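You operate a simulated robot arm through the tools that you are given. There is no shell and no other tool. Be economical: measure what you need, move in short steps, check, and stop when the job is done.

You run a simulated two-armed robot. Do the job below in one go: nothing can be reset, and whatever is moved stays where it is left.

JOB
Pick up the nozzle holder with one hand, pass it to the other hand and put it on the top of the white table. Set down upright: nozzle holder.

The check looks at the end state, three seconds after you hand in, the way a careful person would. Anything else that was tipped, shoved, dropped, spilled or broken makes it a failure.

ROBOT AND FRAMES
Two 7-joint arms with two-finger parallel grippers on one trunk, on a base that drives. Base frame: it is fixed to the floor where the robot stands at the start and does not move with it; the origin is under the middle of the robot, x ahead of it, y to its left, z up. Readings come in mm, rad, newtons and seconds.
The left shoulder is at the start at [50, 168, 1107], the right one opposite. With the tool pointing down near the work surface each hand reaches from about 200 to 660 mm from the robot's upright axis, wherever it stands, measured 20 degrees to its own side. Places, roughly: top of the white table [-1100, 1800, 800]. Payload 1.57 kg a hand.
The TCP of each hand is the grasp point between the finger pads, 30 mm short of the fingertips. In the tool frame z runs along the fingers and y along their closing line. The gripper opens to 80 mm. The fingers are 17 mm wide and 12 mm thick; the gripper's body (40 by 82 mm) begins 80 mm behind the TCP.
Orientation is told as [roll, pitch, yaw] about the base's x, y, z axes, in that order, counted from this pose: with the fingers straight down and closing along the base's y, the tool's x points along the base's -x, its y along +y and its z along -z.

CONTROLS
- The arms move only by the tool step_arm. It takes "left_steps", "right_steps" or both (then of equal length, played together; a hand with none holds still); each is a list of rows, each a list of 7 numbers: the turn, a rotation vector about the base's x, y, z in rad, then the shift along the base's x, y, z in mm, then the finger opening in mm, from 0 to 80. In form: [[wx, wy, wz, x, y, z, claw], ...]. A call has 1 to 10 rows; each row shifts and turns the commanded pose from where the row before left it. Each row takes 0.2 s and may step no farther than 50 mm and 0.15 rad from the row before; otherwise, or with a gripper value out of range, the whole call is refused. A pose out of reach is approached as far as the arm can. The call stops where the force on the tool passes 40 N (or 10 N more than at its start, if that is more) or the arm is blocked; 0.2 s more then pass. The fingers move at their own pace (about 45 mm/s each) and stop on an object; they squeeze with about 33 N. The grip force told is the motor's: it shows also when the fingers shut on nothing. Time passes only in rows, and 0.2 s behind the last, so rows that do not move let the fingers close. The reply holds the time, the measured pose of the TCP, the force on the tool along the base axes, the opening and the grip force, in the units named above and with some noise, with the torque about the TCP (base axes, N m) and any sound that the robot's microphone picked up.
- Cameras (640 x 400 px; columns grow to the right, rows downward): "scene" is now at [127, -8.4, 1314.3]; the picture's right is [-0.10, -1.00, 0.00], its down [-0.61, 0.06, -0.79] and it looks along [0.78, -0.08, -0.62] (base axes); focal length 264 px, centre (320, 200). "left" rides on the left gripper at [72, 7, -122] in its tool frame; the picture's right is [-0.09, 1.00, 0.00], its down [-0.84, -0.08, -0.54] and it looks along [-0.54, -0.05, 0.84] (tool axes); focal length 238 px, centre (320, 200). "right" rides on the right gripper at [72, -7, -122] in its tool frame; the picture's right is [0.09, 1.00, 0.00], its down [-0.84, 0.08, -0.54] and it looks along [-0.54, 0.05, 0.84] (tool axes); focal length 238 px, centre (320, 200). There is no depth. A picture from a camera that has moved, and an enlarged one, comes with that camera's place and axes in the base frame and with its lens.
- grab_frame(camera): a new picture of that camera. It takes no simulated time.
- lift_body(by): slides the trunk up (or, below 0, down) by that many mm; the arms and the scene camera ride with it, the base frame stays. It gives what a move gives, with no picture.
- base_move(legs): drives the robot by 1 to 6 legs, each [ahead, left, turn to the left] in mm, mm and rad, along the robot's own axes; the way and the turn of a leg run together, so that a leg with both is an arc; at most 1500 mm and 3.142 rad a leg. The arms and the cameras ride along, it lands a little off, and it stops where it bumps. It gives what a move gives.
- turn_head(pan, tilt): turns the head with the scene camera to pan (to the left, within 1.396 rad either way) and tilt (down, from -0.506 to 1.204), counted from straight ahead of the robot. It gives what a move gives.
- close_up(camera, box): a new picture of the part [left, top, right, bottom] of that camera's present view, enlarged. It takes no simulated time.
- close_job(): hands the job in; it is judged then, once.

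Go step by step. Nothing tells you exact positions but the pictures and the camera data: compare them with the known pose of the tool, close in by small moves and look again before you grip or let go. The budget is 120 turns and 100 pictures, counting those below and the enlarged ones. Unless the task says otherwise, let go and move clear before handing in.

The tools are called after "Call:" as a command line: name --argument value ..., lists and objects as JSON in quotes. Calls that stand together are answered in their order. step_arm: Moves the arms, as the interface text tells. Its arguments: {"type":"object","properties":{"left_steps":{"type":"array","items":{"type":"array","items":{"type":"number"}}},"right_steps":{"type":"array","items":{"type":"array","items":{"type":"number"}}}},"required":[]} The other tools are called the same way: lift_body (by) slides the trunk up or down; base_move (legs) drives the base; turn_head (pan, tilt) turns the head that bears the scene camera; grab_frame (camera) takes a picture; close_up (camera, box) takes an enlarged picture of a part of a camera's view; close_job () hands the job in.

At the start:

```text
time: 0.0
left_ee_pos: [455.8, 193.0, 1033.6]
left_tcp_rot: [0.001, 0.0, 0.001]
left_contact_force: [-0.2, -0.2, 0.1]
left_ft_torque: [-0.01, -0.03, -0.02]
left_grip_width: 80.2
left_grip_force: 0.0
right_ee_pos: [329.7, -107.6, 1119.0]
right_tcp_rot: [0.001, -0.001, 0.0]
right_contact_force: [-0.8, 0.1, -0.6]
right_ft_torque: [-0.01, -0.02, 0.0]
right_grip_width: 79.9
right_grip_force: 0.1
trunk travel left (down, up): [-275.0, 168.0]
robot x, y, heading: [-0.9, 0.3, -0.002]
head pan, tilt: [-0.096, 0.665]
```

scene: 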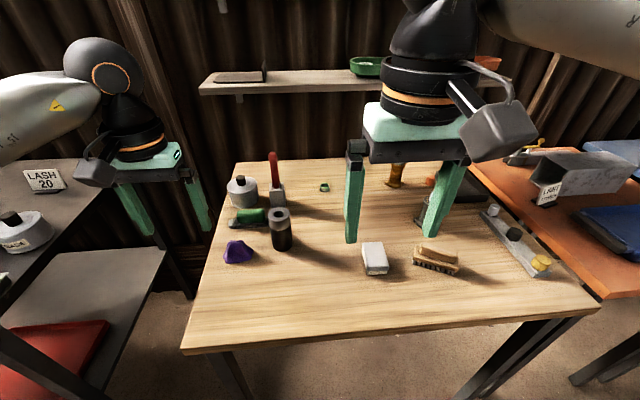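
right: 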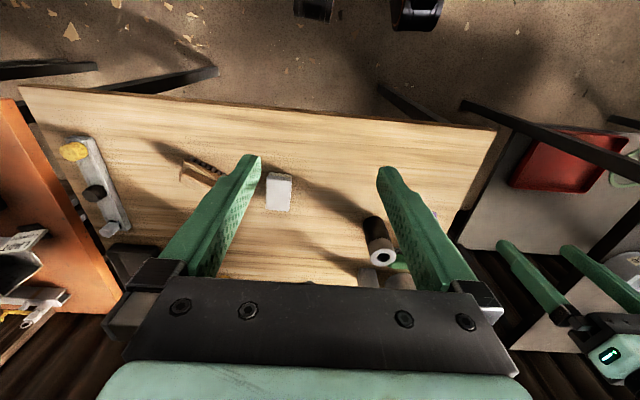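
left: 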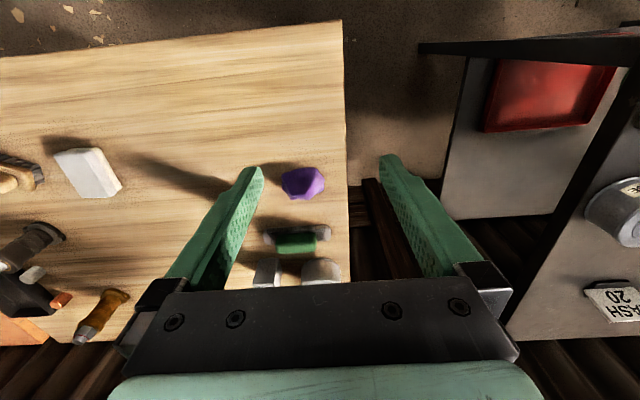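

I see a wooden bench with several objects; the nozzle holder could be the dark cylinder with a hole or the plate with knobs on the right. I'll look closer.

Call:
close_up --camera "scene" --box '[200, 140, 360, 280]'

Call:
close_up --camera "scene" --box '[360, 130, 600, 290]'

Call:
close_up --camera "right" --box '[20, 100, 260, 260]'

```text
2.86 times, centred on (280, 210) of scene
camera zoom: at [127.0, -8.4, 1314.3], right [-0.1, -1.0, 0.0], down [-0.61, 0.06, -0.79], along [0.78, -0.08, -0.62], focal length 753 px, centre (434, 171)
```

zoom: 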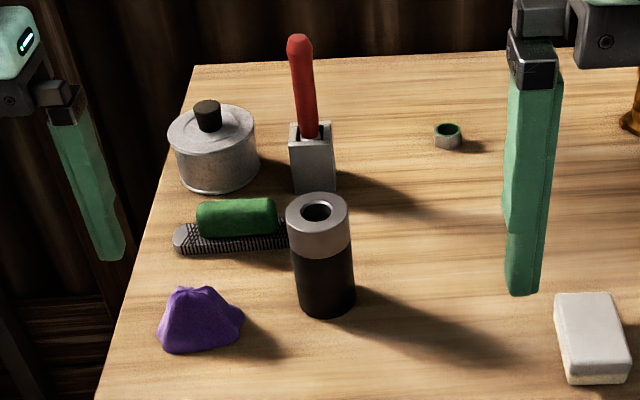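

```text
2.50 times, centred on (480, 210) of scene
camera zoom: at [127.0, -8.4, 1314.3], right [-0.1, -1.0, 0.0], down [-0.61, 0.06, -0.79], along [0.78, -0.08, -0.62], focal length 659 px, centre (-80, 175)
```

zoom: 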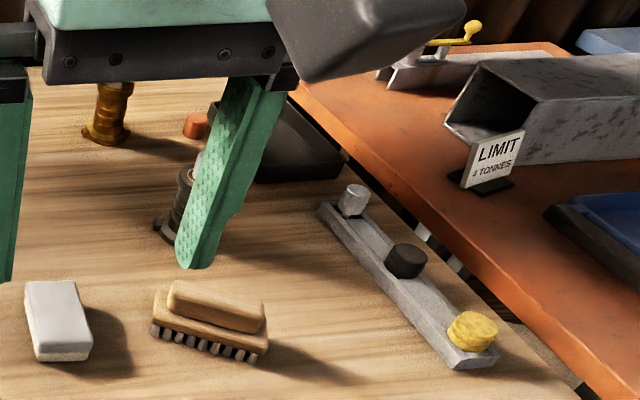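

```text
2.50 times, centred on (140, 180) of right
camera zoom: at [258.2, -115.4, 1242.1], right [-0.09, 1.0, 0.0], down [0.84, 0.08, 0.54], along [0.54, 0.05, -0.84], focal length 596 px, centre (770, 250)
```

zoom: 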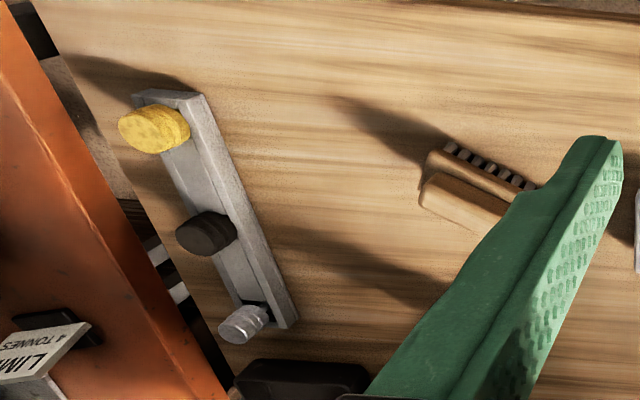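

Candidate: the grey bar holding three coloured nozzles on the right of the bench. I move the right hand aside (up and back) and look at everything.

Call:
step_arm --right_steps '[[0, 0, 0, -20, -45, 0, 80], [0, 0, 0, -20, -45, 0, 80], [0, 0, 0, -20, -45, 0, 80], [0, 0, 0, 0, -45, 0, 80]]'

Call:
grab_frame --camera "scene"

Call:
grab_frame --camera "right"

```text
time: 1.0
left_ee_pos: [456.0, 192.6, 1034.0]
left_tcp_rot: [-0.001, 0.0, 0.003]
left_contact_force: [0.1, -1.1, -0.2]
left_ft_torque: [0.0, 0.03, 0.01]
left_grip_width: 80.2
left_grip_force: 0.0
right_ee_pos: [268.6, -291.3, 1117.4]
right_tcp_rot: [0.003, 0.001, 0.001]
right_contact_force: [0.2, 0.6, -0.4]
right_ft_torque: [-0.01, -0.02, 0.01]
right_grip_width: 80.1
right_grip_force: 0.1
trunk travel left (down, up): [-275.0, 168.0]
robot x, y, heading: [-0.5, 0.4, 0.003]
head pan, tilt: [-0.096, 0.665]
```

```text
93 pictures are left
camera scene: at [126.6, -8.8, 1314.4], right [-0.1, -1.0, 0.0], down [-0.61, 0.06, -0.79], along [0.78, -0.08, -0.62], focal length 264 px, centre (320, 200)
```

scene: 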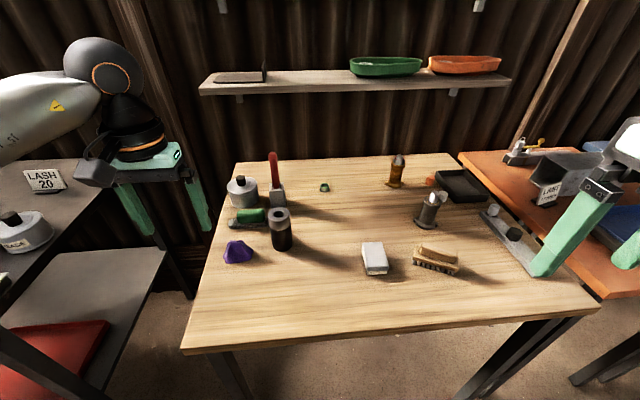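

```text
92 pictures are left
camera right: at [197.0, -297.6, 1240.7], right [-0.09, 1.0, 0.0], down [0.84, 0.08, 0.54], along [0.54, 0.05, -0.84], focal length 238 px, centre (320, 200)
```

right: 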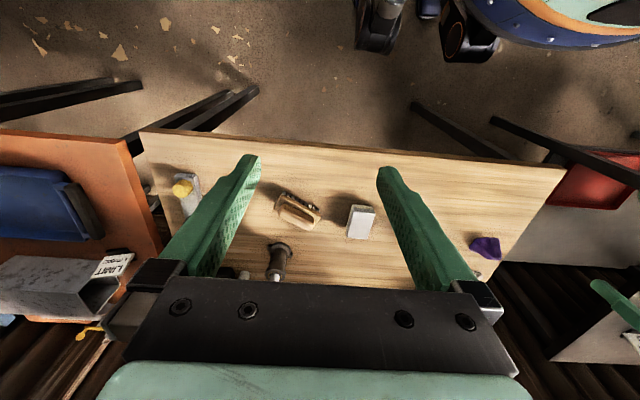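

Call:
close_up --camera "scene" --box '[360, 140, 520, 240]'

Call:
turn_head --pan -0.75 --tilt 0.5

Call:
grab_frame --camera "scene"

Call:
turn_head --pan 1.39 --tilt 0.5

Call:
grab_frame --camera "scene"

```text
4.00 times, centred on (440, 190) of scene
camera zoom: at [126.6, -8.8, 1314.4], right [-0.1, -1.0, 0.0], down [-0.61, 0.06, -0.79], along [0.78, -0.08, -0.62], focal length 1055 px, centre (-160, 240)
```

zoom: 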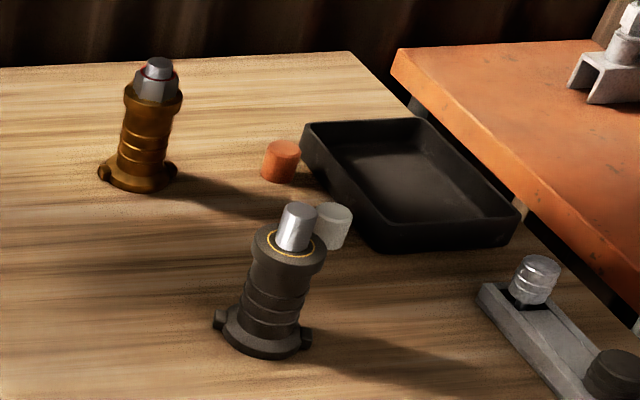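

```text
time: 2.0
left_ee_pos: [457.5, 192.6, 1034.0]
left_tcp_rot: [-0.001, 0.001, 0.002]
left_contact_force: [0.3, -0.9, 0.2]
left_ft_torque: [-0.01, 0.02, 0.0]
left_grip_width: 79.9
left_grip_force: 0.1
right_ee_pos: [269.3, -290.1, 1119.3]
right_tcp_rot: [0.0, -0.001, -0.001]
right_contact_force: [-0.2, -0.7, 0.1]
right_ft_torque: [0.01, -0.01, 0.05]
right_grip_width: 79.9
right_grip_force: 0.0
trunk travel left (down, up): [-275.0, 168.0]
robot x, y, heading: [-0.1, -1.8, 0.003]
head pan, tilt: [-0.75, 0.499]
```

```text
90 pictures are left
camera scene: at [107.8, -62.1, 1329.1], right [-0.68, -0.73, 0.0], down [-0.35, 0.33, -0.88], along [0.64, -0.6, -0.48], focal length 264 px, centre (320, 200)
```

scene: 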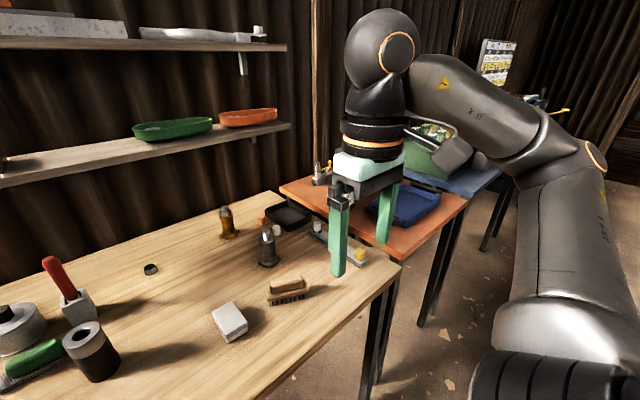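

```text
time: 4.1
left_ee_pos: [456.2, 192.3, 1033.9]
left_tcp_rot: [0.001, -0.001, 0.0]
left_contact_force: [-0.1, -1.3, -0.2]
left_ft_torque: [-0.01, -0.02, -0.01]
left_grip_width: 80.1
left_grip_force: 0.1
right_ee_pos: [269.9, -289.9, 1118.0]
right_tcp_rot: [-0.001, 0.0, -0.001]
right_contact_force: [0.2, -0.3, 1.1]
right_ft_torque: [-0.01, -0.01, 0.01]
right_grip_width: 79.8
right_grip_force: 0.1
trunk travel left (down, up): [-275.0, 168.0]
robot x, y, heading: [-0.3, -1.8, 0.001]
head pan, tilt: [1.389, 0.499]
```

```text
89 pictures are left
camera scene: at [57.7, 89.4, 1329.1], right [0.98, -0.18, 0.0], down [-0.09, -0.47, -0.88], along [0.16, 0.86, -0.48], focal length 264 px, centre (320, 200)
```

scene: 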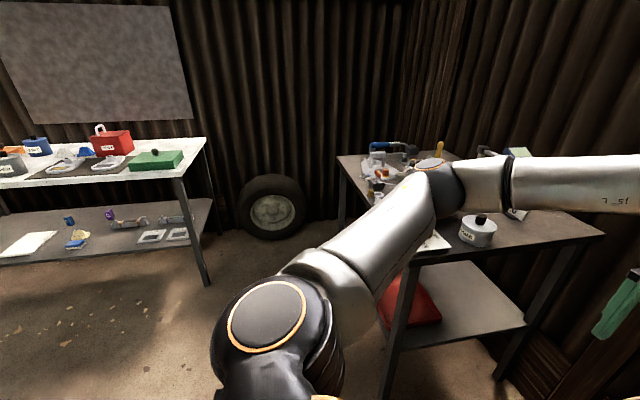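

Nothing is clear yet; there are also two flanged bodies with steel tips (brass and dark). I zoom in strongly on the candidates.

Call:
turn_head --pan -0.45 --tilt 0.62

Call:
grab_frame --camera "scene"

```text
time: 5.9
left_ee_pos: [457.8, 192.4, 1033.8]
left_tcp_rot: [0.001, -0.001, 0.004]
left_contact_force: [0.3, 0.2, 0.4]
left_ft_torque: [0.0, -0.01, 0.0]
left_grip_width: 80.1
left_grip_force: 0.2
right_ee_pos: [269.7, -290.1, 1119.1]
right_tcp_rot: [0.0, -0.002, -0.001]
right_contact_force: [0.7, -0.5, -0.3]
right_ft_torque: [0.01, -0.01, 0.0]
right_grip_width: 80.2
right_grip_force: 0.0
trunk travel left (down, up): [-275.0, 168.0]
robot x, y, heading: [-0.3, -1.9, -0.003]
head pan, tilt: [-0.45, 0.62]
```

```text
88 pictures are left
camera scene: at [120.3, -38.3, 1318.3], right [-0.43, -0.9, 0.0], down [-0.52, 0.25, -0.81], along [0.73, -0.35, -0.58], focal length 264 px, centre (320, 200)
```

scene: 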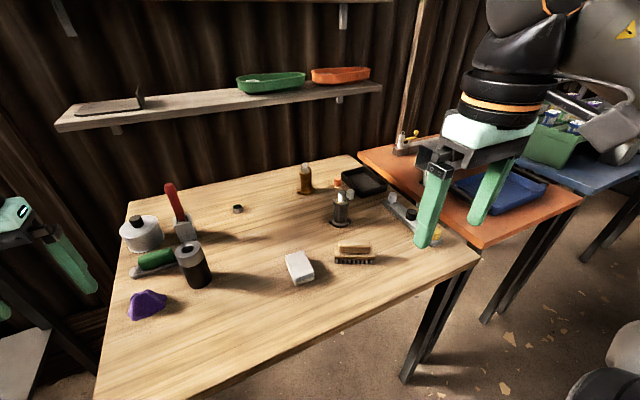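

Call:
close_up --camera "scene" --box '[280, 150, 376, 240]'

Call:
close_up --camera "scene" --box '[120, 170, 220, 300]'

Call:
close_up --camera "scene" --box '[320, 185, 368, 230]'

```text
4.44 times, centred on (328, 195) of scene
camera zoom: at [120.3, -38.3, 1318.3], right [-0.43, -0.9, 0.0], down [-0.52, 0.25, -0.81], along [0.73, -0.35, -0.58], focal length 1172 px, centre (284, 222)
```

zoom: 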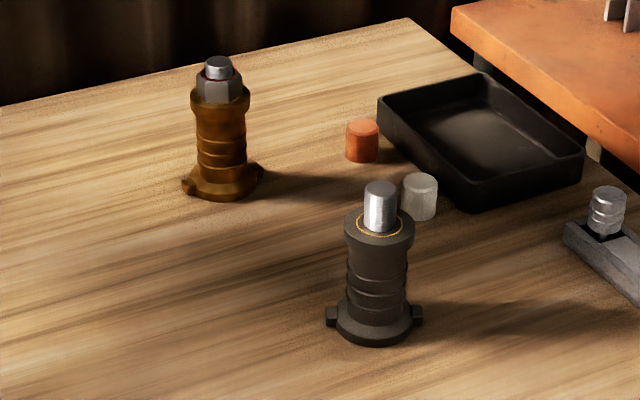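

```text
3.08 times, centred on (170, 235) of scene
camera zoom: at [120.3, -38.3, 1318.3], right [-0.43, -0.9, 0.0], down [-0.52, 0.25, -0.81], along [0.73, -0.35, -0.58], focal length 811 px, centre (782, 92)
```

zoom: 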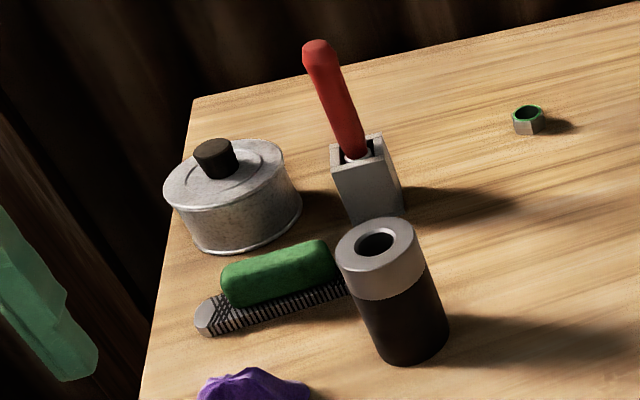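

```text
8.89 times, centred on (344, 208) of scene
camera zoom: at [120.3, -38.3, 1318.3], right [-0.43, -0.9, 0.0], down [-0.52, 0.25, -0.81], along [0.73, -0.35, -0.58], focal length 2344 px, centre (107, 133)
```

zoom: 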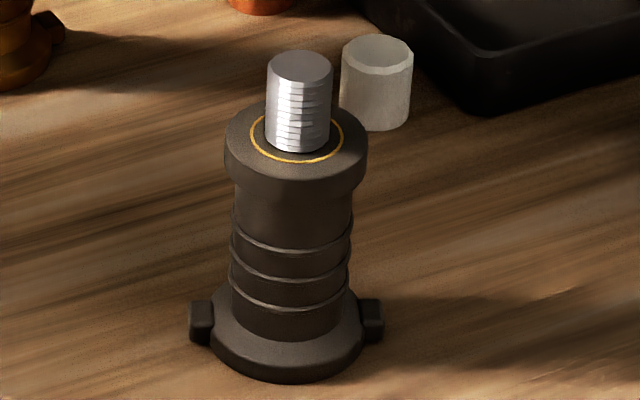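

Still ambiguous, so I survey the bar closely and the other tables and labels.

Call:
step_arm --right_steps '[[0, 0, 0, -20, -30, 40, 80], [0, 0, 0, -20, -30, 40, 80], [0, 0, 0, -20, -30, 40, 80]]'

Call:
close_up --camera "scene" --box '[370, 120, 530, 250]'

Call:
turn_head --pan 1.39 --tilt 0.4

Call:
close_up --camera "scene" --box '[0, 120, 220, 260]'

Call:
close_up --camera "scene" --box '[330, 100, 550, 240]'

```text
refused: row 1 steps farther than a row can; nothing moved
```

```text
3.08 times, centred on (450, 185) of scene
camera zoom: at [120.3, -38.3, 1318.3], right [-0.43, -0.9, 0.0], down [-0.52, 0.25, -0.81], along [0.73, -0.35, -0.58], focal length 811 px, centre (-80, 246)
```

zoom: 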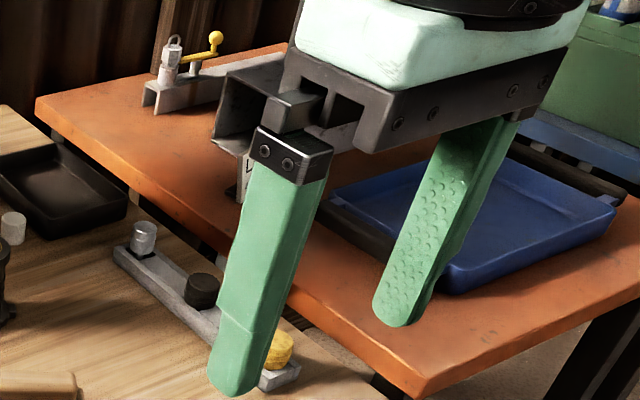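

```text
time: 7.7
left_ee_pos: [457.0, 194.1, 1033.2]
left_tcp_rot: [0.001, 0.001, 0.001]
left_contact_force: [0.2, 0.4, 0.9]
left_ft_torque: [-0.01, 0.0, 0.0]
left_grip_width: 80.2
left_grip_force: 0.0
right_ee_pos: [269.4, -292.0, 1118.6]
right_tcp_rot: [0.0, 0.0, 0.001]
right_contact_force: [0.6, -0.2, -0.3]
right_ft_torque: [0.03, 0.02, 0.0]
right_grip_width: 79.9
right_grip_force: 0.1
trunk travel left (down, up): [-275.0, 168.0]
robot x, y, heading: [3.0, 0.0, 0.0]
head pan, tilt: [1.389, 0.4]
```

```text
2.86 times, centred on (110, 190) of scene
camera zoom: at [58.0, 91.0, 1338.2], right [0.98, -0.18, 0.0], down [-0.07, -0.38, -0.92], along [0.17, 0.91, -0.39], focal length 753 px, centre (920, 229)
```

zoom: 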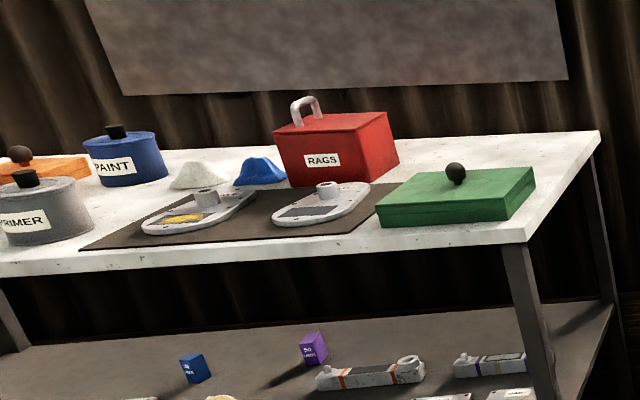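

```text
2.86 times, centred on (440, 170) of scene
camera zoom: at [58.0, 91.0, 1338.2], right [0.98, -0.18, 0.0], down [-0.07, -0.38, -0.92], along [0.17, 0.91, -0.39], focal length 753 px, centre (-23, 286)
```

zoom: 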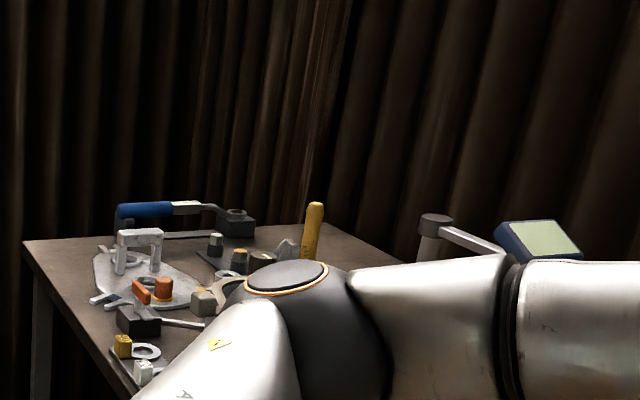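

I look at all items more closely from the hand cameras and the right-hand tables.

Call:
close_up --camera "left" --box '[0, 200, 130, 350]'

Call:
turn_head --pan -1.1 --tilt 0.4

Call:
grab_frame --camera "scene"

Call:
step_arm --right_steps '[[0, 0, 0, 0, 45, 0, 80], [0, 0, 0, 0, 45, 0, 80], [0, 0, 0, 0, 45, 0, 80], [0, 0, 0, 0, 0, 0, 80]]'

Call:
turn_head --pan -0.55 --tilt 0.62

Call:
grab_frame --camera "scene"

```text
2.67 times, centred on (65, 275) of left
camera zoom: at [384.1, 200.1, 1155.5], right [0.09, 1.0, 0.0], down [0.84, -0.08, 0.54], along [0.54, -0.05, -0.84], focal length 636 px, centre (1000, 0)
```

zoom: 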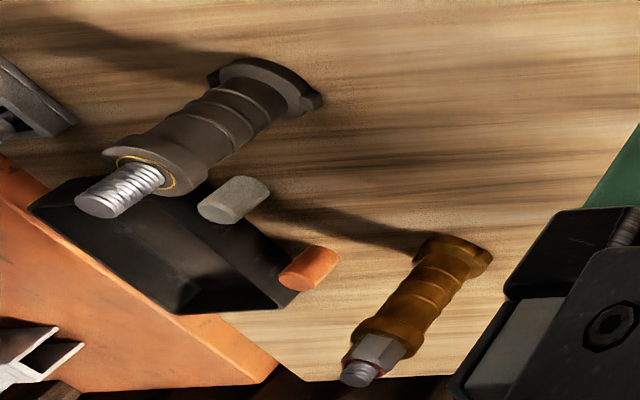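

```text
time: 10.0
left_ee_pos: [457.8, 193.4, 1032.9]
left_tcp_rot: [0.0, 0.001, 0.003]
left_contact_force: [0.0, 0.3, -0.3]
left_ft_torque: [0.01, 0.01, 0.02]
left_grip_width: 80.0
left_grip_force: 0.0
right_ee_pos: [270.0, -290.8, 1119.3]
right_tcp_rot: [-0.001, 0.001, 0.001]
right_contact_force: [0.4, -0.7, 0.4]
right_ft_torque: [0.0, 0.04, 0.0]
right_grip_width: 79.8
right_grip_force: 0.1
trunk travel left (down, up): [-275.0, 168.0]
robot x, y, heading: [-0.2, -1.7, -0.001]
head pan, tilt: [-1.1, 0.4]
```

```text
80 pictures are left
camera scene: at [83.3, -82.6, 1338.2], right [-0.89, -0.45, 0.0], down [-0.18, 0.35, -0.92], along [0.42, -0.82, -0.39], focal length 264 px, centre (320, 200)
```

scene: 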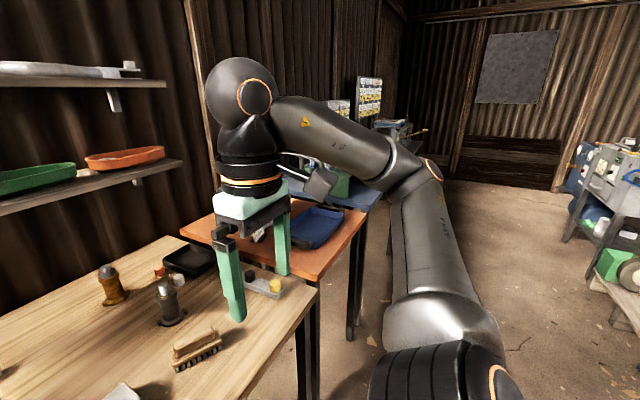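

```text
time: 11.0
left_ee_pos: [457.2, 191.6, 1033.6]
left_tcp_rot: [-0.001, 0.0, 0.002]
left_contact_force: [0.2, 0.2, 0.5]
left_ft_torque: [0.01, -0.03, -0.02]
left_grip_width: 79.7
left_grip_force: 0.1
right_ee_pos: [269.4, -153.8, 1120.1]
right_tcp_rot: [-0.001, 0.0, 0.001]
right_contact_force: [0.0, -0.2, -0.1]
right_ft_torque: [0.02, -0.02, -0.01]
right_grip_width: 80.0
right_grip_force: 0.0
trunk travel left (down, up): [-275.0, 168.0]
robot x, y, heading: [-1.4, 1.2, 0.001]
head pan, tilt: [-1.1, 0.4]
```

```text
time: 12.0
left_ee_pos: [456.8, 192.2, 1033.7]
left_tcp_rot: [0.001, 0.0, 0.002]
left_contact_force: [0.1, -0.4, -1.0]
left_ft_torque: [0.0, 0.0, 0.02]
left_grip_width: 80.0
left_grip_force: 0.2
right_ee_pos: [269.9, -155.2, 1119.2]
right_tcp_rot: [0.0, 0.001, -0.001]
right_contact_force: [0.4, 0.3, -0.6]
right_ft_torque: [0.01, 0.02, -0.01]
right_grip_width: 79.9
right_grip_force: 0.1
trunk travel left (down, up): [-275.0, 168.0]
robot x, y, heading: [-2.5, 1.3, -0.002]
head pan, tilt: [-0.55, 0.62]
```

```text
79 pictures are left
camera scene: at [116.0, -46.0, 1318.3], right [-0.52, -0.85, 0.0], down [-0.49, 0.3, -0.81], along [0.69, -0.43, -0.58], focal length 264 px, centre (320, 200)
```

scene: 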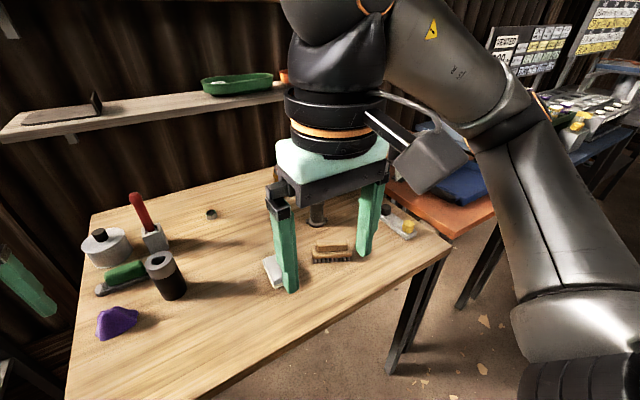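

There are wall posters with parts on them; I read those and the bar.

Call:
close_up --camera "scene" --box '[480, 0, 640, 100]'

Call:
close_up --camera "scene" --box '[380, 195, 425, 245]'

Call:
turn_head --pan -0.95 --tilt 0.3

Call:
grab_frame --camera "scene"

```text
4.00 times, centred on (560, 50) of scene
camera zoom: at [116.0, -46.0, 1318.3], right [-0.52, -0.85, 0.0], down [-0.49, 0.3, -0.81], along [0.69, -0.43, -0.58], focal length 1055 px, centre (-640, 800)
```

zoom: 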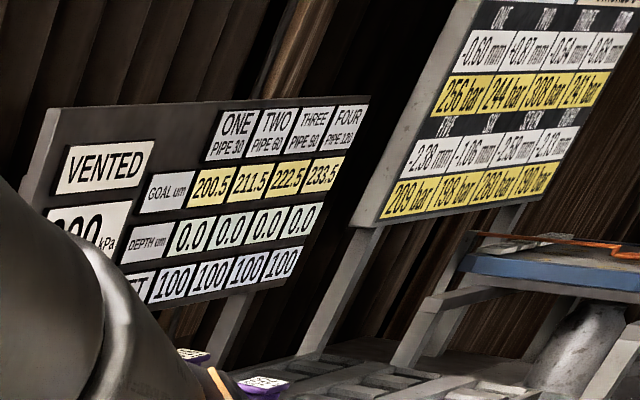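

```text
8.00 times, centred on (402, 220) of scene
camera zoom: at [116.0, -46.0, 1318.3], right [-0.52, -0.85, 0.0], down [-0.49, 0.3, -0.81], along [0.69, -0.43, -0.58], focal length 2109 px, centre (-340, 40)
```

zoom: 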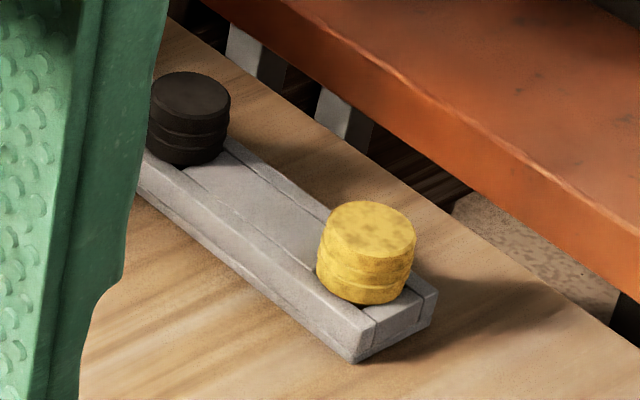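

```text
time: 12.8
left_ee_pos: [457.1, 192.1, 1034.2]
left_tcp_rot: [0.0, 0.0, 0.001]
left_contact_force: [-0.5, -1.2, 0.1]
left_ft_torque: [-0.03, 0.01, 0.03]
left_grip_width: 79.9
left_grip_force: 0.3
right_ee_pos: [269.3, -152.4, 1119.9]
right_tcp_rot: [-0.002, -0.001, 0.001]
right_contact_force: [-0.1, -0.1, -0.2]
right_ft_torque: [0.03, 0.01, -0.01]
right_grip_width: 80.0
right_grip_force: 0.0
trunk travel left (down, up): [-275.0, 168.0]
robot x, y, heading: [-3.4, -0.8, -0.002]
head pan, tilt: [-0.949, 0.3]
```

```text
76 pictures are left
camera scene: at [95.6, -76.0, 1347.4], right [-0.81, -0.58, 0.0], down [-0.17, 0.24, -0.96], along [0.56, -0.78, -0.3], focal length 264 px, centre (320, 200)
```

scene: 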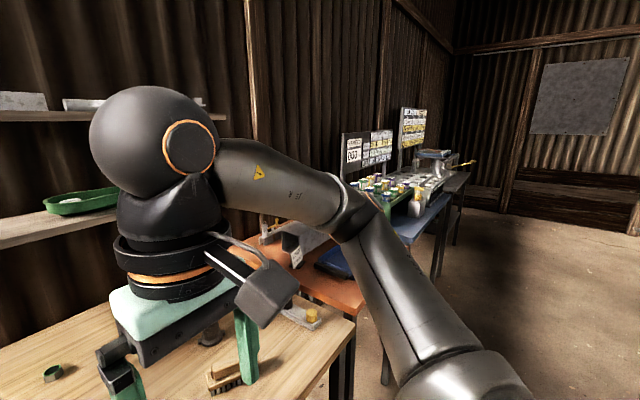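

The far stations look like injector testing (opening pressures in bar). I zoom in on them for better hints of what a nozzle holder is here.

Call:
close_up --camera "scene" --box '[335, 100, 485, 220]'

Call:
close_up --camera "scene" --box '[395, 100, 485, 170]'

Call:
close_up --camera "scene" --box '[340, 160, 450, 230]'

```text
3.33 times, centred on (410, 160) of scene
camera zoom: at [95.6, -76.0, 1347.4], right [-0.81, -0.58, 0.0], down [-0.17, 0.24, -0.96], along [0.56, -0.78, -0.3], focal length 879 px, centre (20, 333)
```

zoom: 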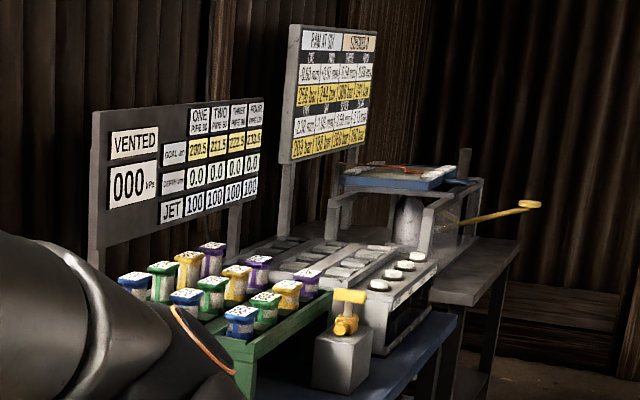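

```text
5.71 times, centred on (440, 135) of scene
camera zoom: at [95.6, -76.0, 1347.4], right [-0.81, -0.58, 0.0], down [-0.17, 0.24, -0.96], along [0.56, -0.78, -0.3], focal length 1507 px, centre (-366, 571)
```

zoom: 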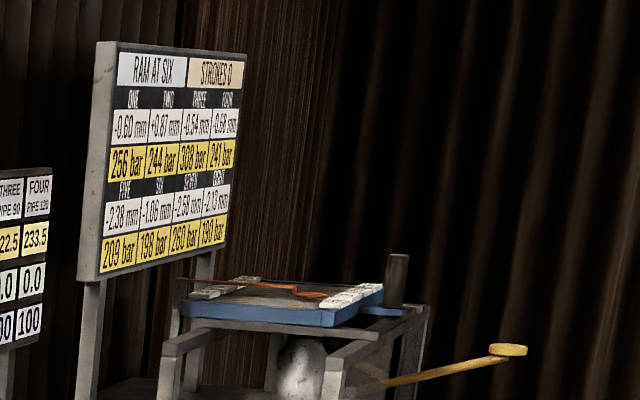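

```text
5.71 times, centred on (395, 195) of scene
camera zoom: at [95.6, -76.0, 1347.4], right [-0.81, -0.58, 0.0], down [-0.17, 0.24, -0.96], along [0.56, -0.78, -0.3], focal length 1507 px, centre (-109, 229)
```

zoom: 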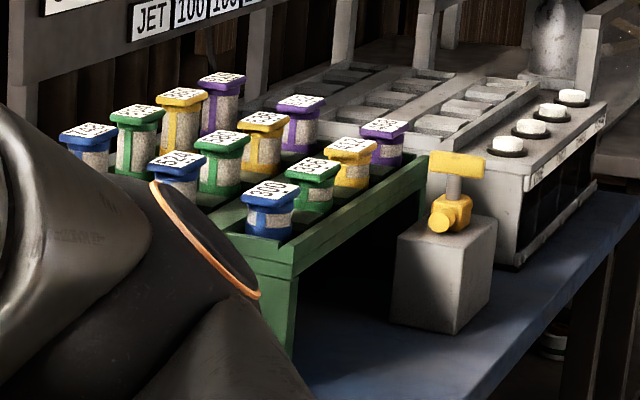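

Those are other stations. I clear the right arm again and zoom at high magnification on the bar, the brass body and the cylinder.

Call:
step_arm --right_steps '[[0, 0, 0, 0, -20, 45, 80], [0, 0, 0, 0, -20, 45, 80], [0, 0, 0, 0, -20, 45, 80], [0, 0, 0, -45, -20, 0, 80], [0, 0, 0, 0, 0, 0, 80]]'

Call:
turn_head --pan -0.45 --tilt 0.62

Call:
grab_frame --camera "scene"

Call:
close_up --camera "scene" --box '[372, 180, 450, 250]'

Call:
close_up --camera "scene" --box '[285, 155, 330, 200]'

Call:
close_up --camera "scene" --box '[170, 230, 220, 290]'

```text
time: 14.0
left_ee_pos: [456.5, 192.3, 1034.4]
left_tcp_rot: [0.0, 0.0, 0.002]
left_contact_force: [0.4, 0.0, 1.3]
left_ft_torque: [0.01, 0.0, -0.01]
left_grip_width: 80.0
left_grip_force: 0.1
right_ee_pos: [230.2, -222.1, 1243.9]
right_tcp_rot: [0.002, 0.001, 0.0]
right_contact_force: [0.0, -0.2, -0.5]
right_ft_torque: [0.0, -0.02, -0.02]
right_grip_width: 79.8
right_grip_force: 0.1
right hand out of reach, approached as far as the arm can: row 4
trunk travel left (down, up): [-275.0, 168.0]
robot x, y, heading: [-2.3, -1.8, 0.001]
head pan, tilt: [-0.949, 0.3]
```

```text
time: 15.0
left_ee_pos: [455.9, 191.4, 1033.1]
left_tcp_rot: [0.0, -0.001, 0.001]
left_contact_force: [0.9, 0.6, -0.1]
left_ft_torque: [0.0, 0.02, 0.02]
left_grip_width: 80.0
left_grip_force: 0.1
right_ee_pos: [230.0, -221.9, 1244.3]
right_tcp_rot: [0.001, 0.0, 0.0]
right_contact_force: [0.7, 0.2, -0.6]
right_ft_torque: [0.0, -0.02, -0.04]
right_grip_width: 79.9
right_grip_force: 0.0
trunk travel left (down, up): [-275.0, 168.0]
robot x, y, heading: [2.6, -0.4, -0.002]
head pan, tilt: [-0.45, 0.62]
```

```text
72 pictures are left
camera scene: at [120.2, -38.4, 1318.4], right [-0.44, -0.9, 0.0], down [-0.52, 0.25, -0.81], along [0.73, -0.35, -0.58], focal length 264 px, centre (320, 200)
```

scene: 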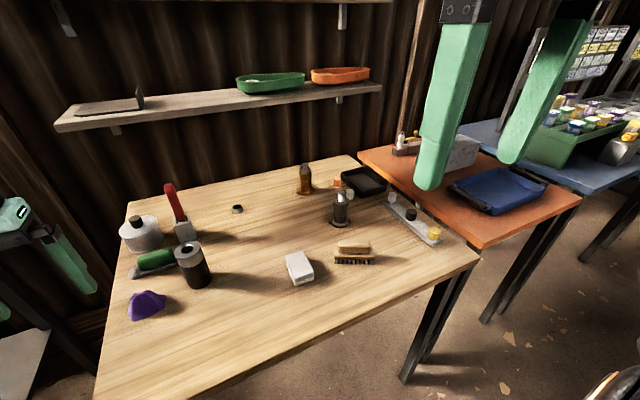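

```text
5.71 times, centred on (411, 215) of scene
camera zoom: at [120.2, -38.4, 1318.4], right [-0.44, -0.9, 0.0], down [-0.52, 0.25, -0.81], along [0.73, -0.35, -0.58], focal length 1507 px, centre (-200, 114)
```

zoom: 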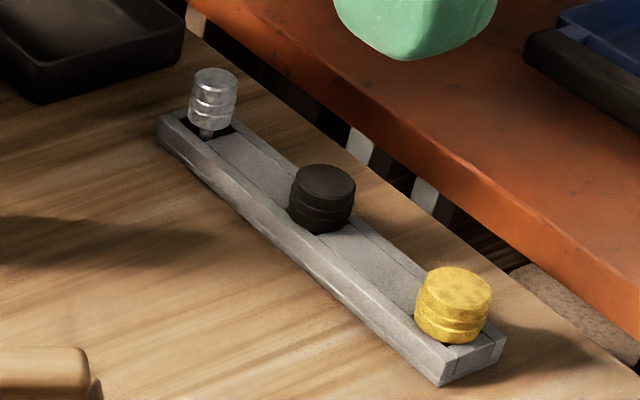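

```text
8.89 times, centred on (308, 178) of scene
camera zoom: at [120.2, -38.4, 1318.4], right [-0.44, -0.9, 0.0], down [-0.52, 0.25, -0.81], along [0.73, -0.35, -0.58], focal length 2344 px, centre (431, 400)
```

zoom: 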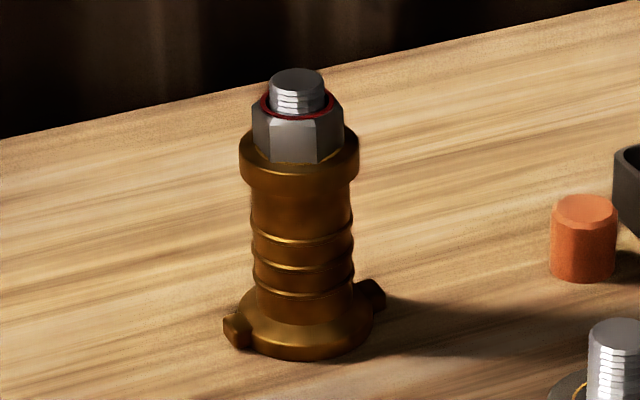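

```text
6.67 times, centred on (195, 260) of scene
camera zoom: at [120.2, -38.4, 1318.4], right [-0.44, -0.9, 0.0], down [-0.52, 0.25, -0.81], along [0.73, -0.35, -0.58], focal length 1758 px, centre (1153, -200)
```

zoom: 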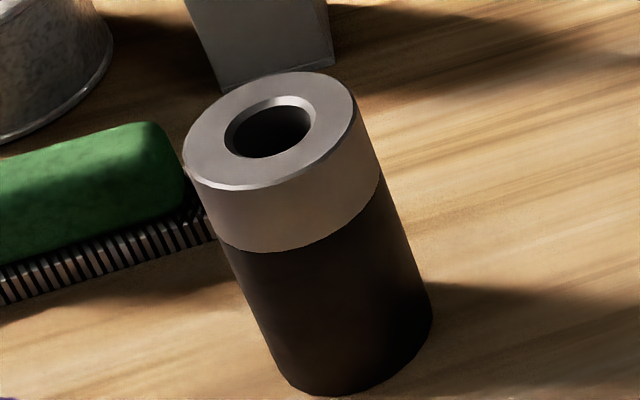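

Not decisive yet. I survey the left table and shelves before choosing.

Call:
turn_head --pan 0.9 --tilt 0.45

Call:
grab_frame --camera "scene"

Call:
turn_head --pan 0.0 --tilt 0.1

Call:
grab_frame --camera "scene"

Call:
turn_head --pan -1.39 --tilt 0.3

Call:
grab_frame --camera "scene"

```text
time: 16.5
left_ee_pos: [456.1, 192.5, 1033.9]
left_tcp_rot: [-0.001, 0.001, 0.002]
left_contact_force: [-0.3, 0.6, 0.2]
left_ft_torque: [0.02, -0.01, 0.01]
left_grip_width: 79.9
left_grip_force: 0.1
right_ee_pos: [230.7, -222.7, 1243.5]
right_tcp_rot: [0.0, -0.001, 0.001]
right_contact_force: [1.0, -0.3, 0.1]
right_ft_torque: [0.02, -0.03, 0.01]
right_grip_width: 79.9
right_grip_force: 0.0
trunk travel left (down, up): [-275.0, 168.0]
robot x, y, heading: [0.5, -1.9, 0.001]
head pan, tilt: [0.901, 0.45]
```

```text
68 pictures are left
camera scene: at [98.3, 71.9, 1333.6], right [0.78, -0.62, 0.0], down [-0.27, -0.34, -0.9], along [0.56, 0.71, -0.44], focal length 264 px, centre (320, 200)
```

scene: 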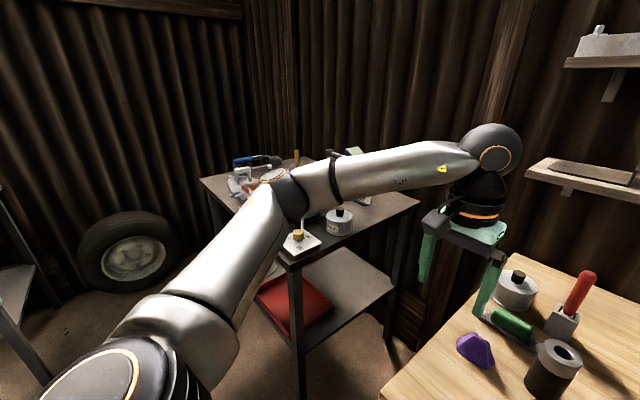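

```text
time: 17.7
left_ee_pos: [457.2, 193.0, 1034.1]
left_tcp_rot: [-0.001, 0.002, 0.003]
left_contact_force: [-0.7, 0.4, -0.5]
left_ft_torque: [0.02, 0.02, 0.02]
left_grip_width: 80.0
left_grip_force: 0.0
right_ee_pos: [230.9, -222.1, 1244.2]
right_tcp_rot: [0.001, 0.0, -0.001]
right_contact_force: [-0.4, -0.1, 0.0]
right_ft_torque: [-0.03, -0.03, -0.03]
right_grip_width: 80.0
right_grip_force: 0.0
trunk travel left (down, up): [-275.0, 168.0]
robot x, y, heading: [-2.2, -2.9, 0.004]
head pan, tilt: [0.0, 0.099]
```

```text
67 pictures are left
camera scene: at [133.2, -0.1, 1366.1], right [0.0, -1.0, 0.0], down [-0.1, 0.0, -0.99], along [0.99, 0.0, -0.1], focal length 264 px, centre (320, 200)
```

scene: 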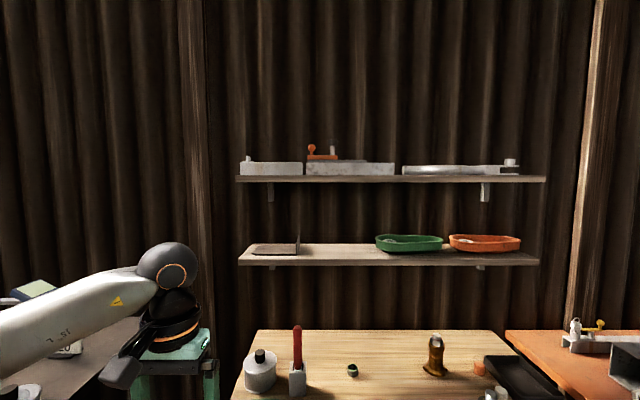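

```text
time: 19.2
left_ee_pos: [456.5, 192.8, 1033.9]
left_tcp_rot: [0.001, 0.001, 0.004]
left_contact_force: [0.6, -0.1, -0.9]
left_ft_torque: [0.01, -0.01, -0.03]
left_grip_width: 79.7
left_grip_force: 0.0
right_ee_pos: [230.2, -222.8, 1242.6]
right_tcp_rot: [0.0, 0.001, -0.001]
right_contact_force: [0.2, 1.0, 0.4]
right_ft_torque: [0.0, 0.02, -0.01]
right_grip_width: 80.0
right_grip_force: 0.0
trunk travel left (down, up): [-275.0, 168.0]
robot x, y, heading: [-1.8, -1.6, -0.001]
head pan, tilt: [-1.389, 0.3]
```

```text
66 pictures are left
camera scene: at [58.1, -91.9, 1347.5], right [-0.98, -0.18, 0.0], down [-0.05, 0.29, -0.96], along [0.17, -0.94, -0.3], focal length 264 px, centre (320, 200)
```

scene: 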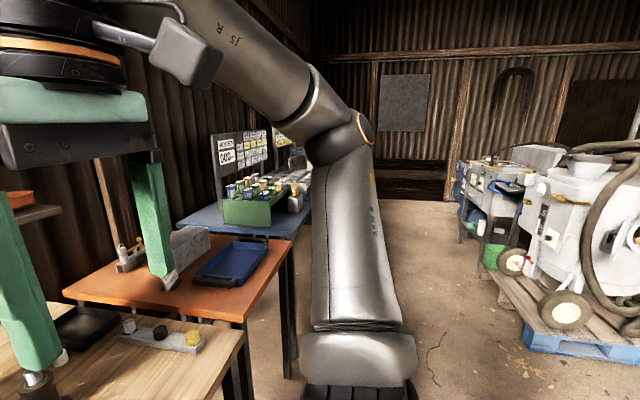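

There is a machine on a pallet with a hopper and hose; I zoom in on it for context.

Call:
close_up --camera "scene" --box '[440, 120, 640, 360]'

Call:
base_move --legs '[[-450, 0, 0], [0, 0, -1.2]]'

Call:
grab_frame --camera "scene"

```text
1.67 times, centred on (540, 240) of scene
camera zoom: at [58.1, -91.9, 1347.5], right [-0.98, -0.18, 0.0], down [-0.05, 0.29, -0.96], along [0.17, -0.94, -0.3], focal length 439 px, centre (-47, 133)
```

zoom: 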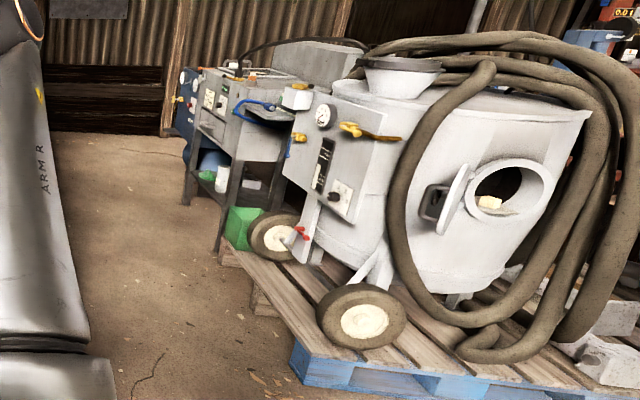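

```text
time: 24.9
left_ee_pos: [-103.8, -355.1, 1033.8]
left_tcp_rot: [0.0, -0.001, -1.194]
left_contact_force: [0.1, -0.4, 1.0]
left_ft_torque: [0.02, -0.02, -0.01]
left_grip_width: 80.1
left_grip_force: 0.0
right_ee_pos: [-572.4, -297.8, 1244.4]
right_tcp_rot: [0.001, 0.001, -1.197]
right_contact_force: [0.8, 0.7, -1.5]
right_ft_torque: [0.0, -0.02, -0.03]
right_grip_width: 79.9
right_grip_force: 0.1
trunk travel left (down, up): [-275.0, 168.0]
robot x, y, heading: [-451.6, 0.2, -1.191]
head pan, tilt: [-1.389, 0.3]
```

```text
64 pictures are left
camera scene: at [-513.3, -87.8, 1347.5], right [-0.53, 0.85, 0.0], down [0.25, 0.16, -0.96], along [-0.81, -0.51, -0.3], focal length 264 px, centre (320, 200)
```

scene: 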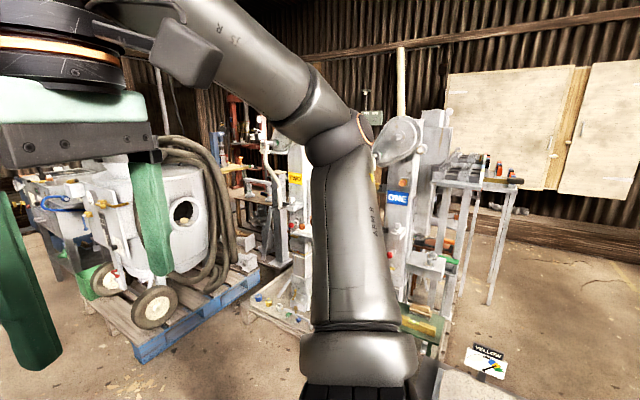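

The pallet machine looks like a blast pot with hose; I check what the end of its hose and the nearby parts look like.

Call:
close_up --camera "scene" --box '[150, 100, 320, 340]'

Call:
close_up --camera "scene" --box '[20, 140, 160, 330]'

Call:
close_up --camera "scene" --box '[360, 80, 540, 390]'

```text
1.67 times, centred on (235, 220) of scene
camera zoom: at [-513.3, -87.8, 1347.5], right [-0.53, 0.85, 0.0], down [0.25, 0.16, -0.96], along [-0.81, -0.51, -0.3], focal length 439 px, centre (462, 167)
```

zoom: 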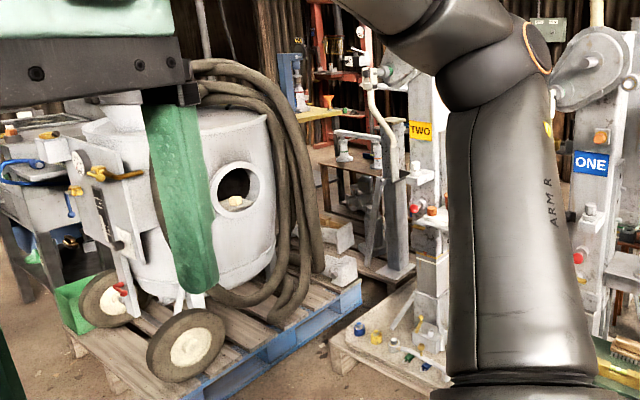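

```text
2.11 times, centred on (90, 235) of scene
camera zoom: at [-513.3, -87.8, 1347.5], right [-0.53, 0.85, 0.0], down [0.25, 0.16, -0.96], along [-0.81, -0.51, -0.3], focal length 555 px, centre (804, 126)
```

zoom: 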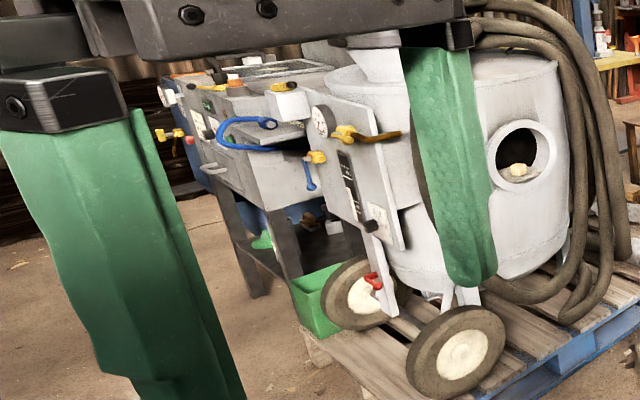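

```text
1.29 times, centred on (450, 235) of scene
camera zoom: at [-513.3, -87.8, 1347.5], right [-0.53, 0.85, 0.0], down [0.25, 0.16, -0.96], along [-0.81, -0.51, -0.3], focal length 340 px, centre (152, 155)
```

zoom: 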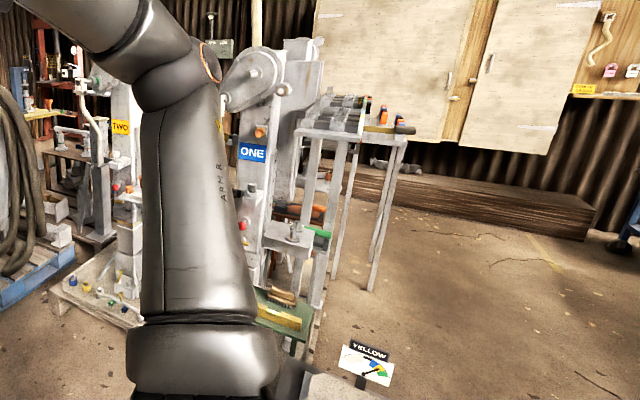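

I turn to face the pot with a clear view between the arms, to look for the hose end and any like parts.

Call:
base_move --legs '[[0, 0, -0.85], [500, 0, 0]]'

Call:
turn_head --pan 0.0 --tilt 0.35

Call:
grab_frame --camera "scene"

```text
time: 30.0
left_ee_pos: [-713.6, -935.7, 1033.6]
left_tcp_rot: [-0.001, 0.0, -2.045]
left_contact_force: [0.7, 0.2, -0.3]
left_ft_torque: [0.02, 0.01, 0.0]
left_grip_width: 79.8
left_grip_force: 0.0
right_ee_pos: [-980.1, -544.6, 1243.6]
right_tcp_rot: [0.0, 0.0, -2.046]
right_contact_force: [0.8, -0.4, -0.7]
right_ft_torque: [0.03, 0.03, -0.02]
right_grip_width: 80.1
right_grip_force: 0.0
trunk travel left (down, up): [-275.0, 168.0]
robot x, y, heading: [-675.5, -440.3, -2.045]
head pan, tilt: [-1.389, 0.3]
```

```text
time: 31.6
left_ee_pos: [-713.9, -934.6, 1034.3]
left_tcp_rot: [0.001, 0.003, -2.046]
left_contact_force: [-0.3, 0.4, -0.8]
left_ft_torque: [-0.04, 0.01, -0.01]
left_grip_width: 80.0
left_grip_force: 0.1
right_ee_pos: [-979.3, -545.2, 1244.1]
right_tcp_rot: [0.0, 0.0, -2.049]
right_contact_force: [-0.4, 0.4, 0.2]
right_ft_torque: [0.01, -0.01, 0.01]
right_grip_width: 79.8
right_grip_force: 0.0
trunk travel left (down, up): [-275.0, 168.0]
robot x, y, heading: [-678.7, -443.5, -2.046]
head pan, tilt: [0.0, 0.351]
```

```text
60 pictures are left
camera scene: at [-735.5, -559.4, 1342.8], right [-0.89, 0.46, 0.0], down [0.16, 0.31, -0.94], along [-0.43, -0.83, -0.34], focal length 264 px, centre (320, 200)
```

scene: 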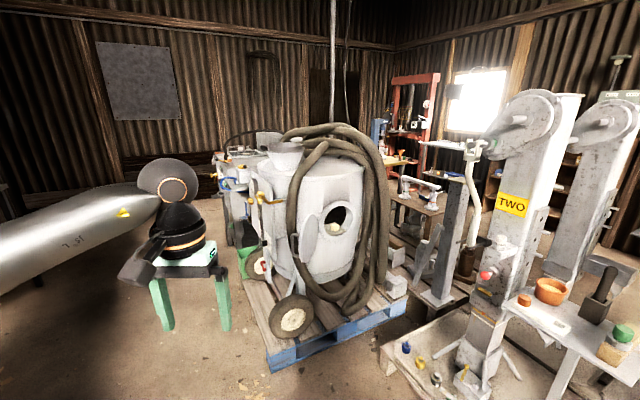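

Call:
close_up --camera "scene" --box '[200, 110, 320, 310]'

Call:
close_up --camera "scene" --box '[300, 110, 470, 310]'

Call:
close_up --camera "scene" --box '[380, 240, 640, 400]'

```text
2.00 times, centred on (260, 210) of scene
camera zoom: at [-735.5, -559.4, 1342.8], right [-0.89, 0.46, 0.0], down [0.16, 0.31, -0.94], along [-0.43, -0.83, -0.34], focal length 527 px, centre (440, 180)
```

zoom: 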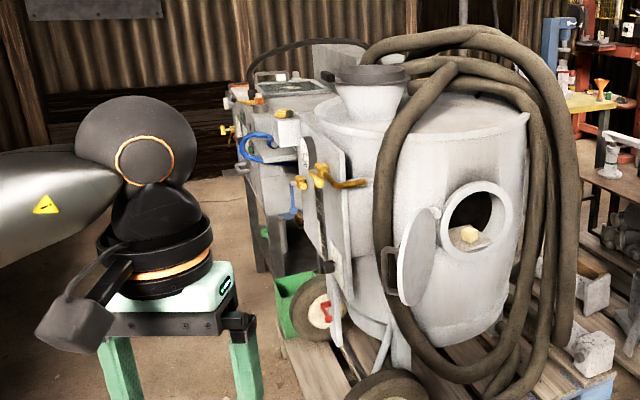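

```text
2.00 times, centred on (385, 210) of scene
camera zoom: at [-735.5, -559.4, 1342.8], right [-0.89, 0.46, 0.0], down [0.16, 0.31, -0.94], along [-0.43, -0.83, -0.34], focal length 527 px, centre (190, 180)
```

zoom: 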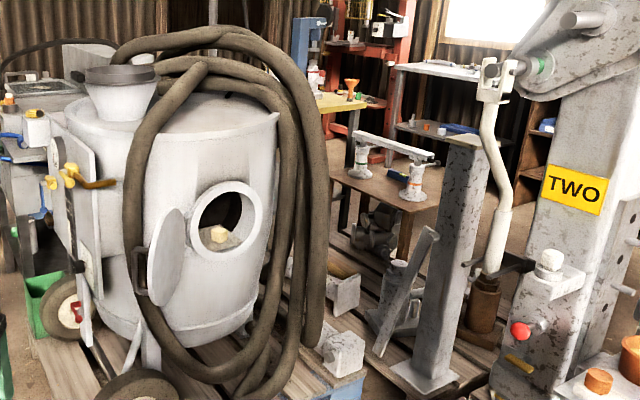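

```text
2.46 times, centred on (510, 320) of scene
camera zoom: at [-735.5, -559.4, 1342.8], right [-0.89, 0.46, 0.0], down [0.16, 0.31, -0.94], along [-0.43, -0.83, -0.34], focal length 649 px, centre (-148, -95)
```

zoom: 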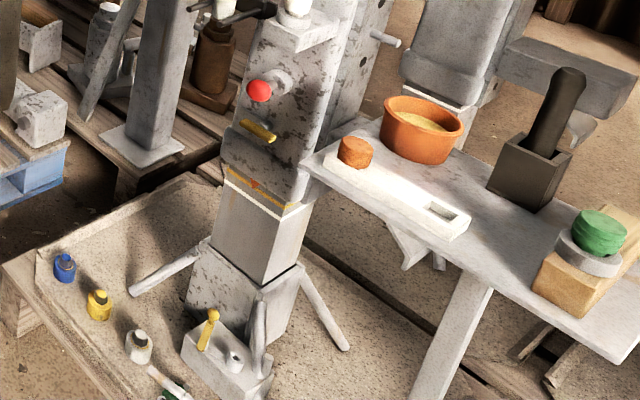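

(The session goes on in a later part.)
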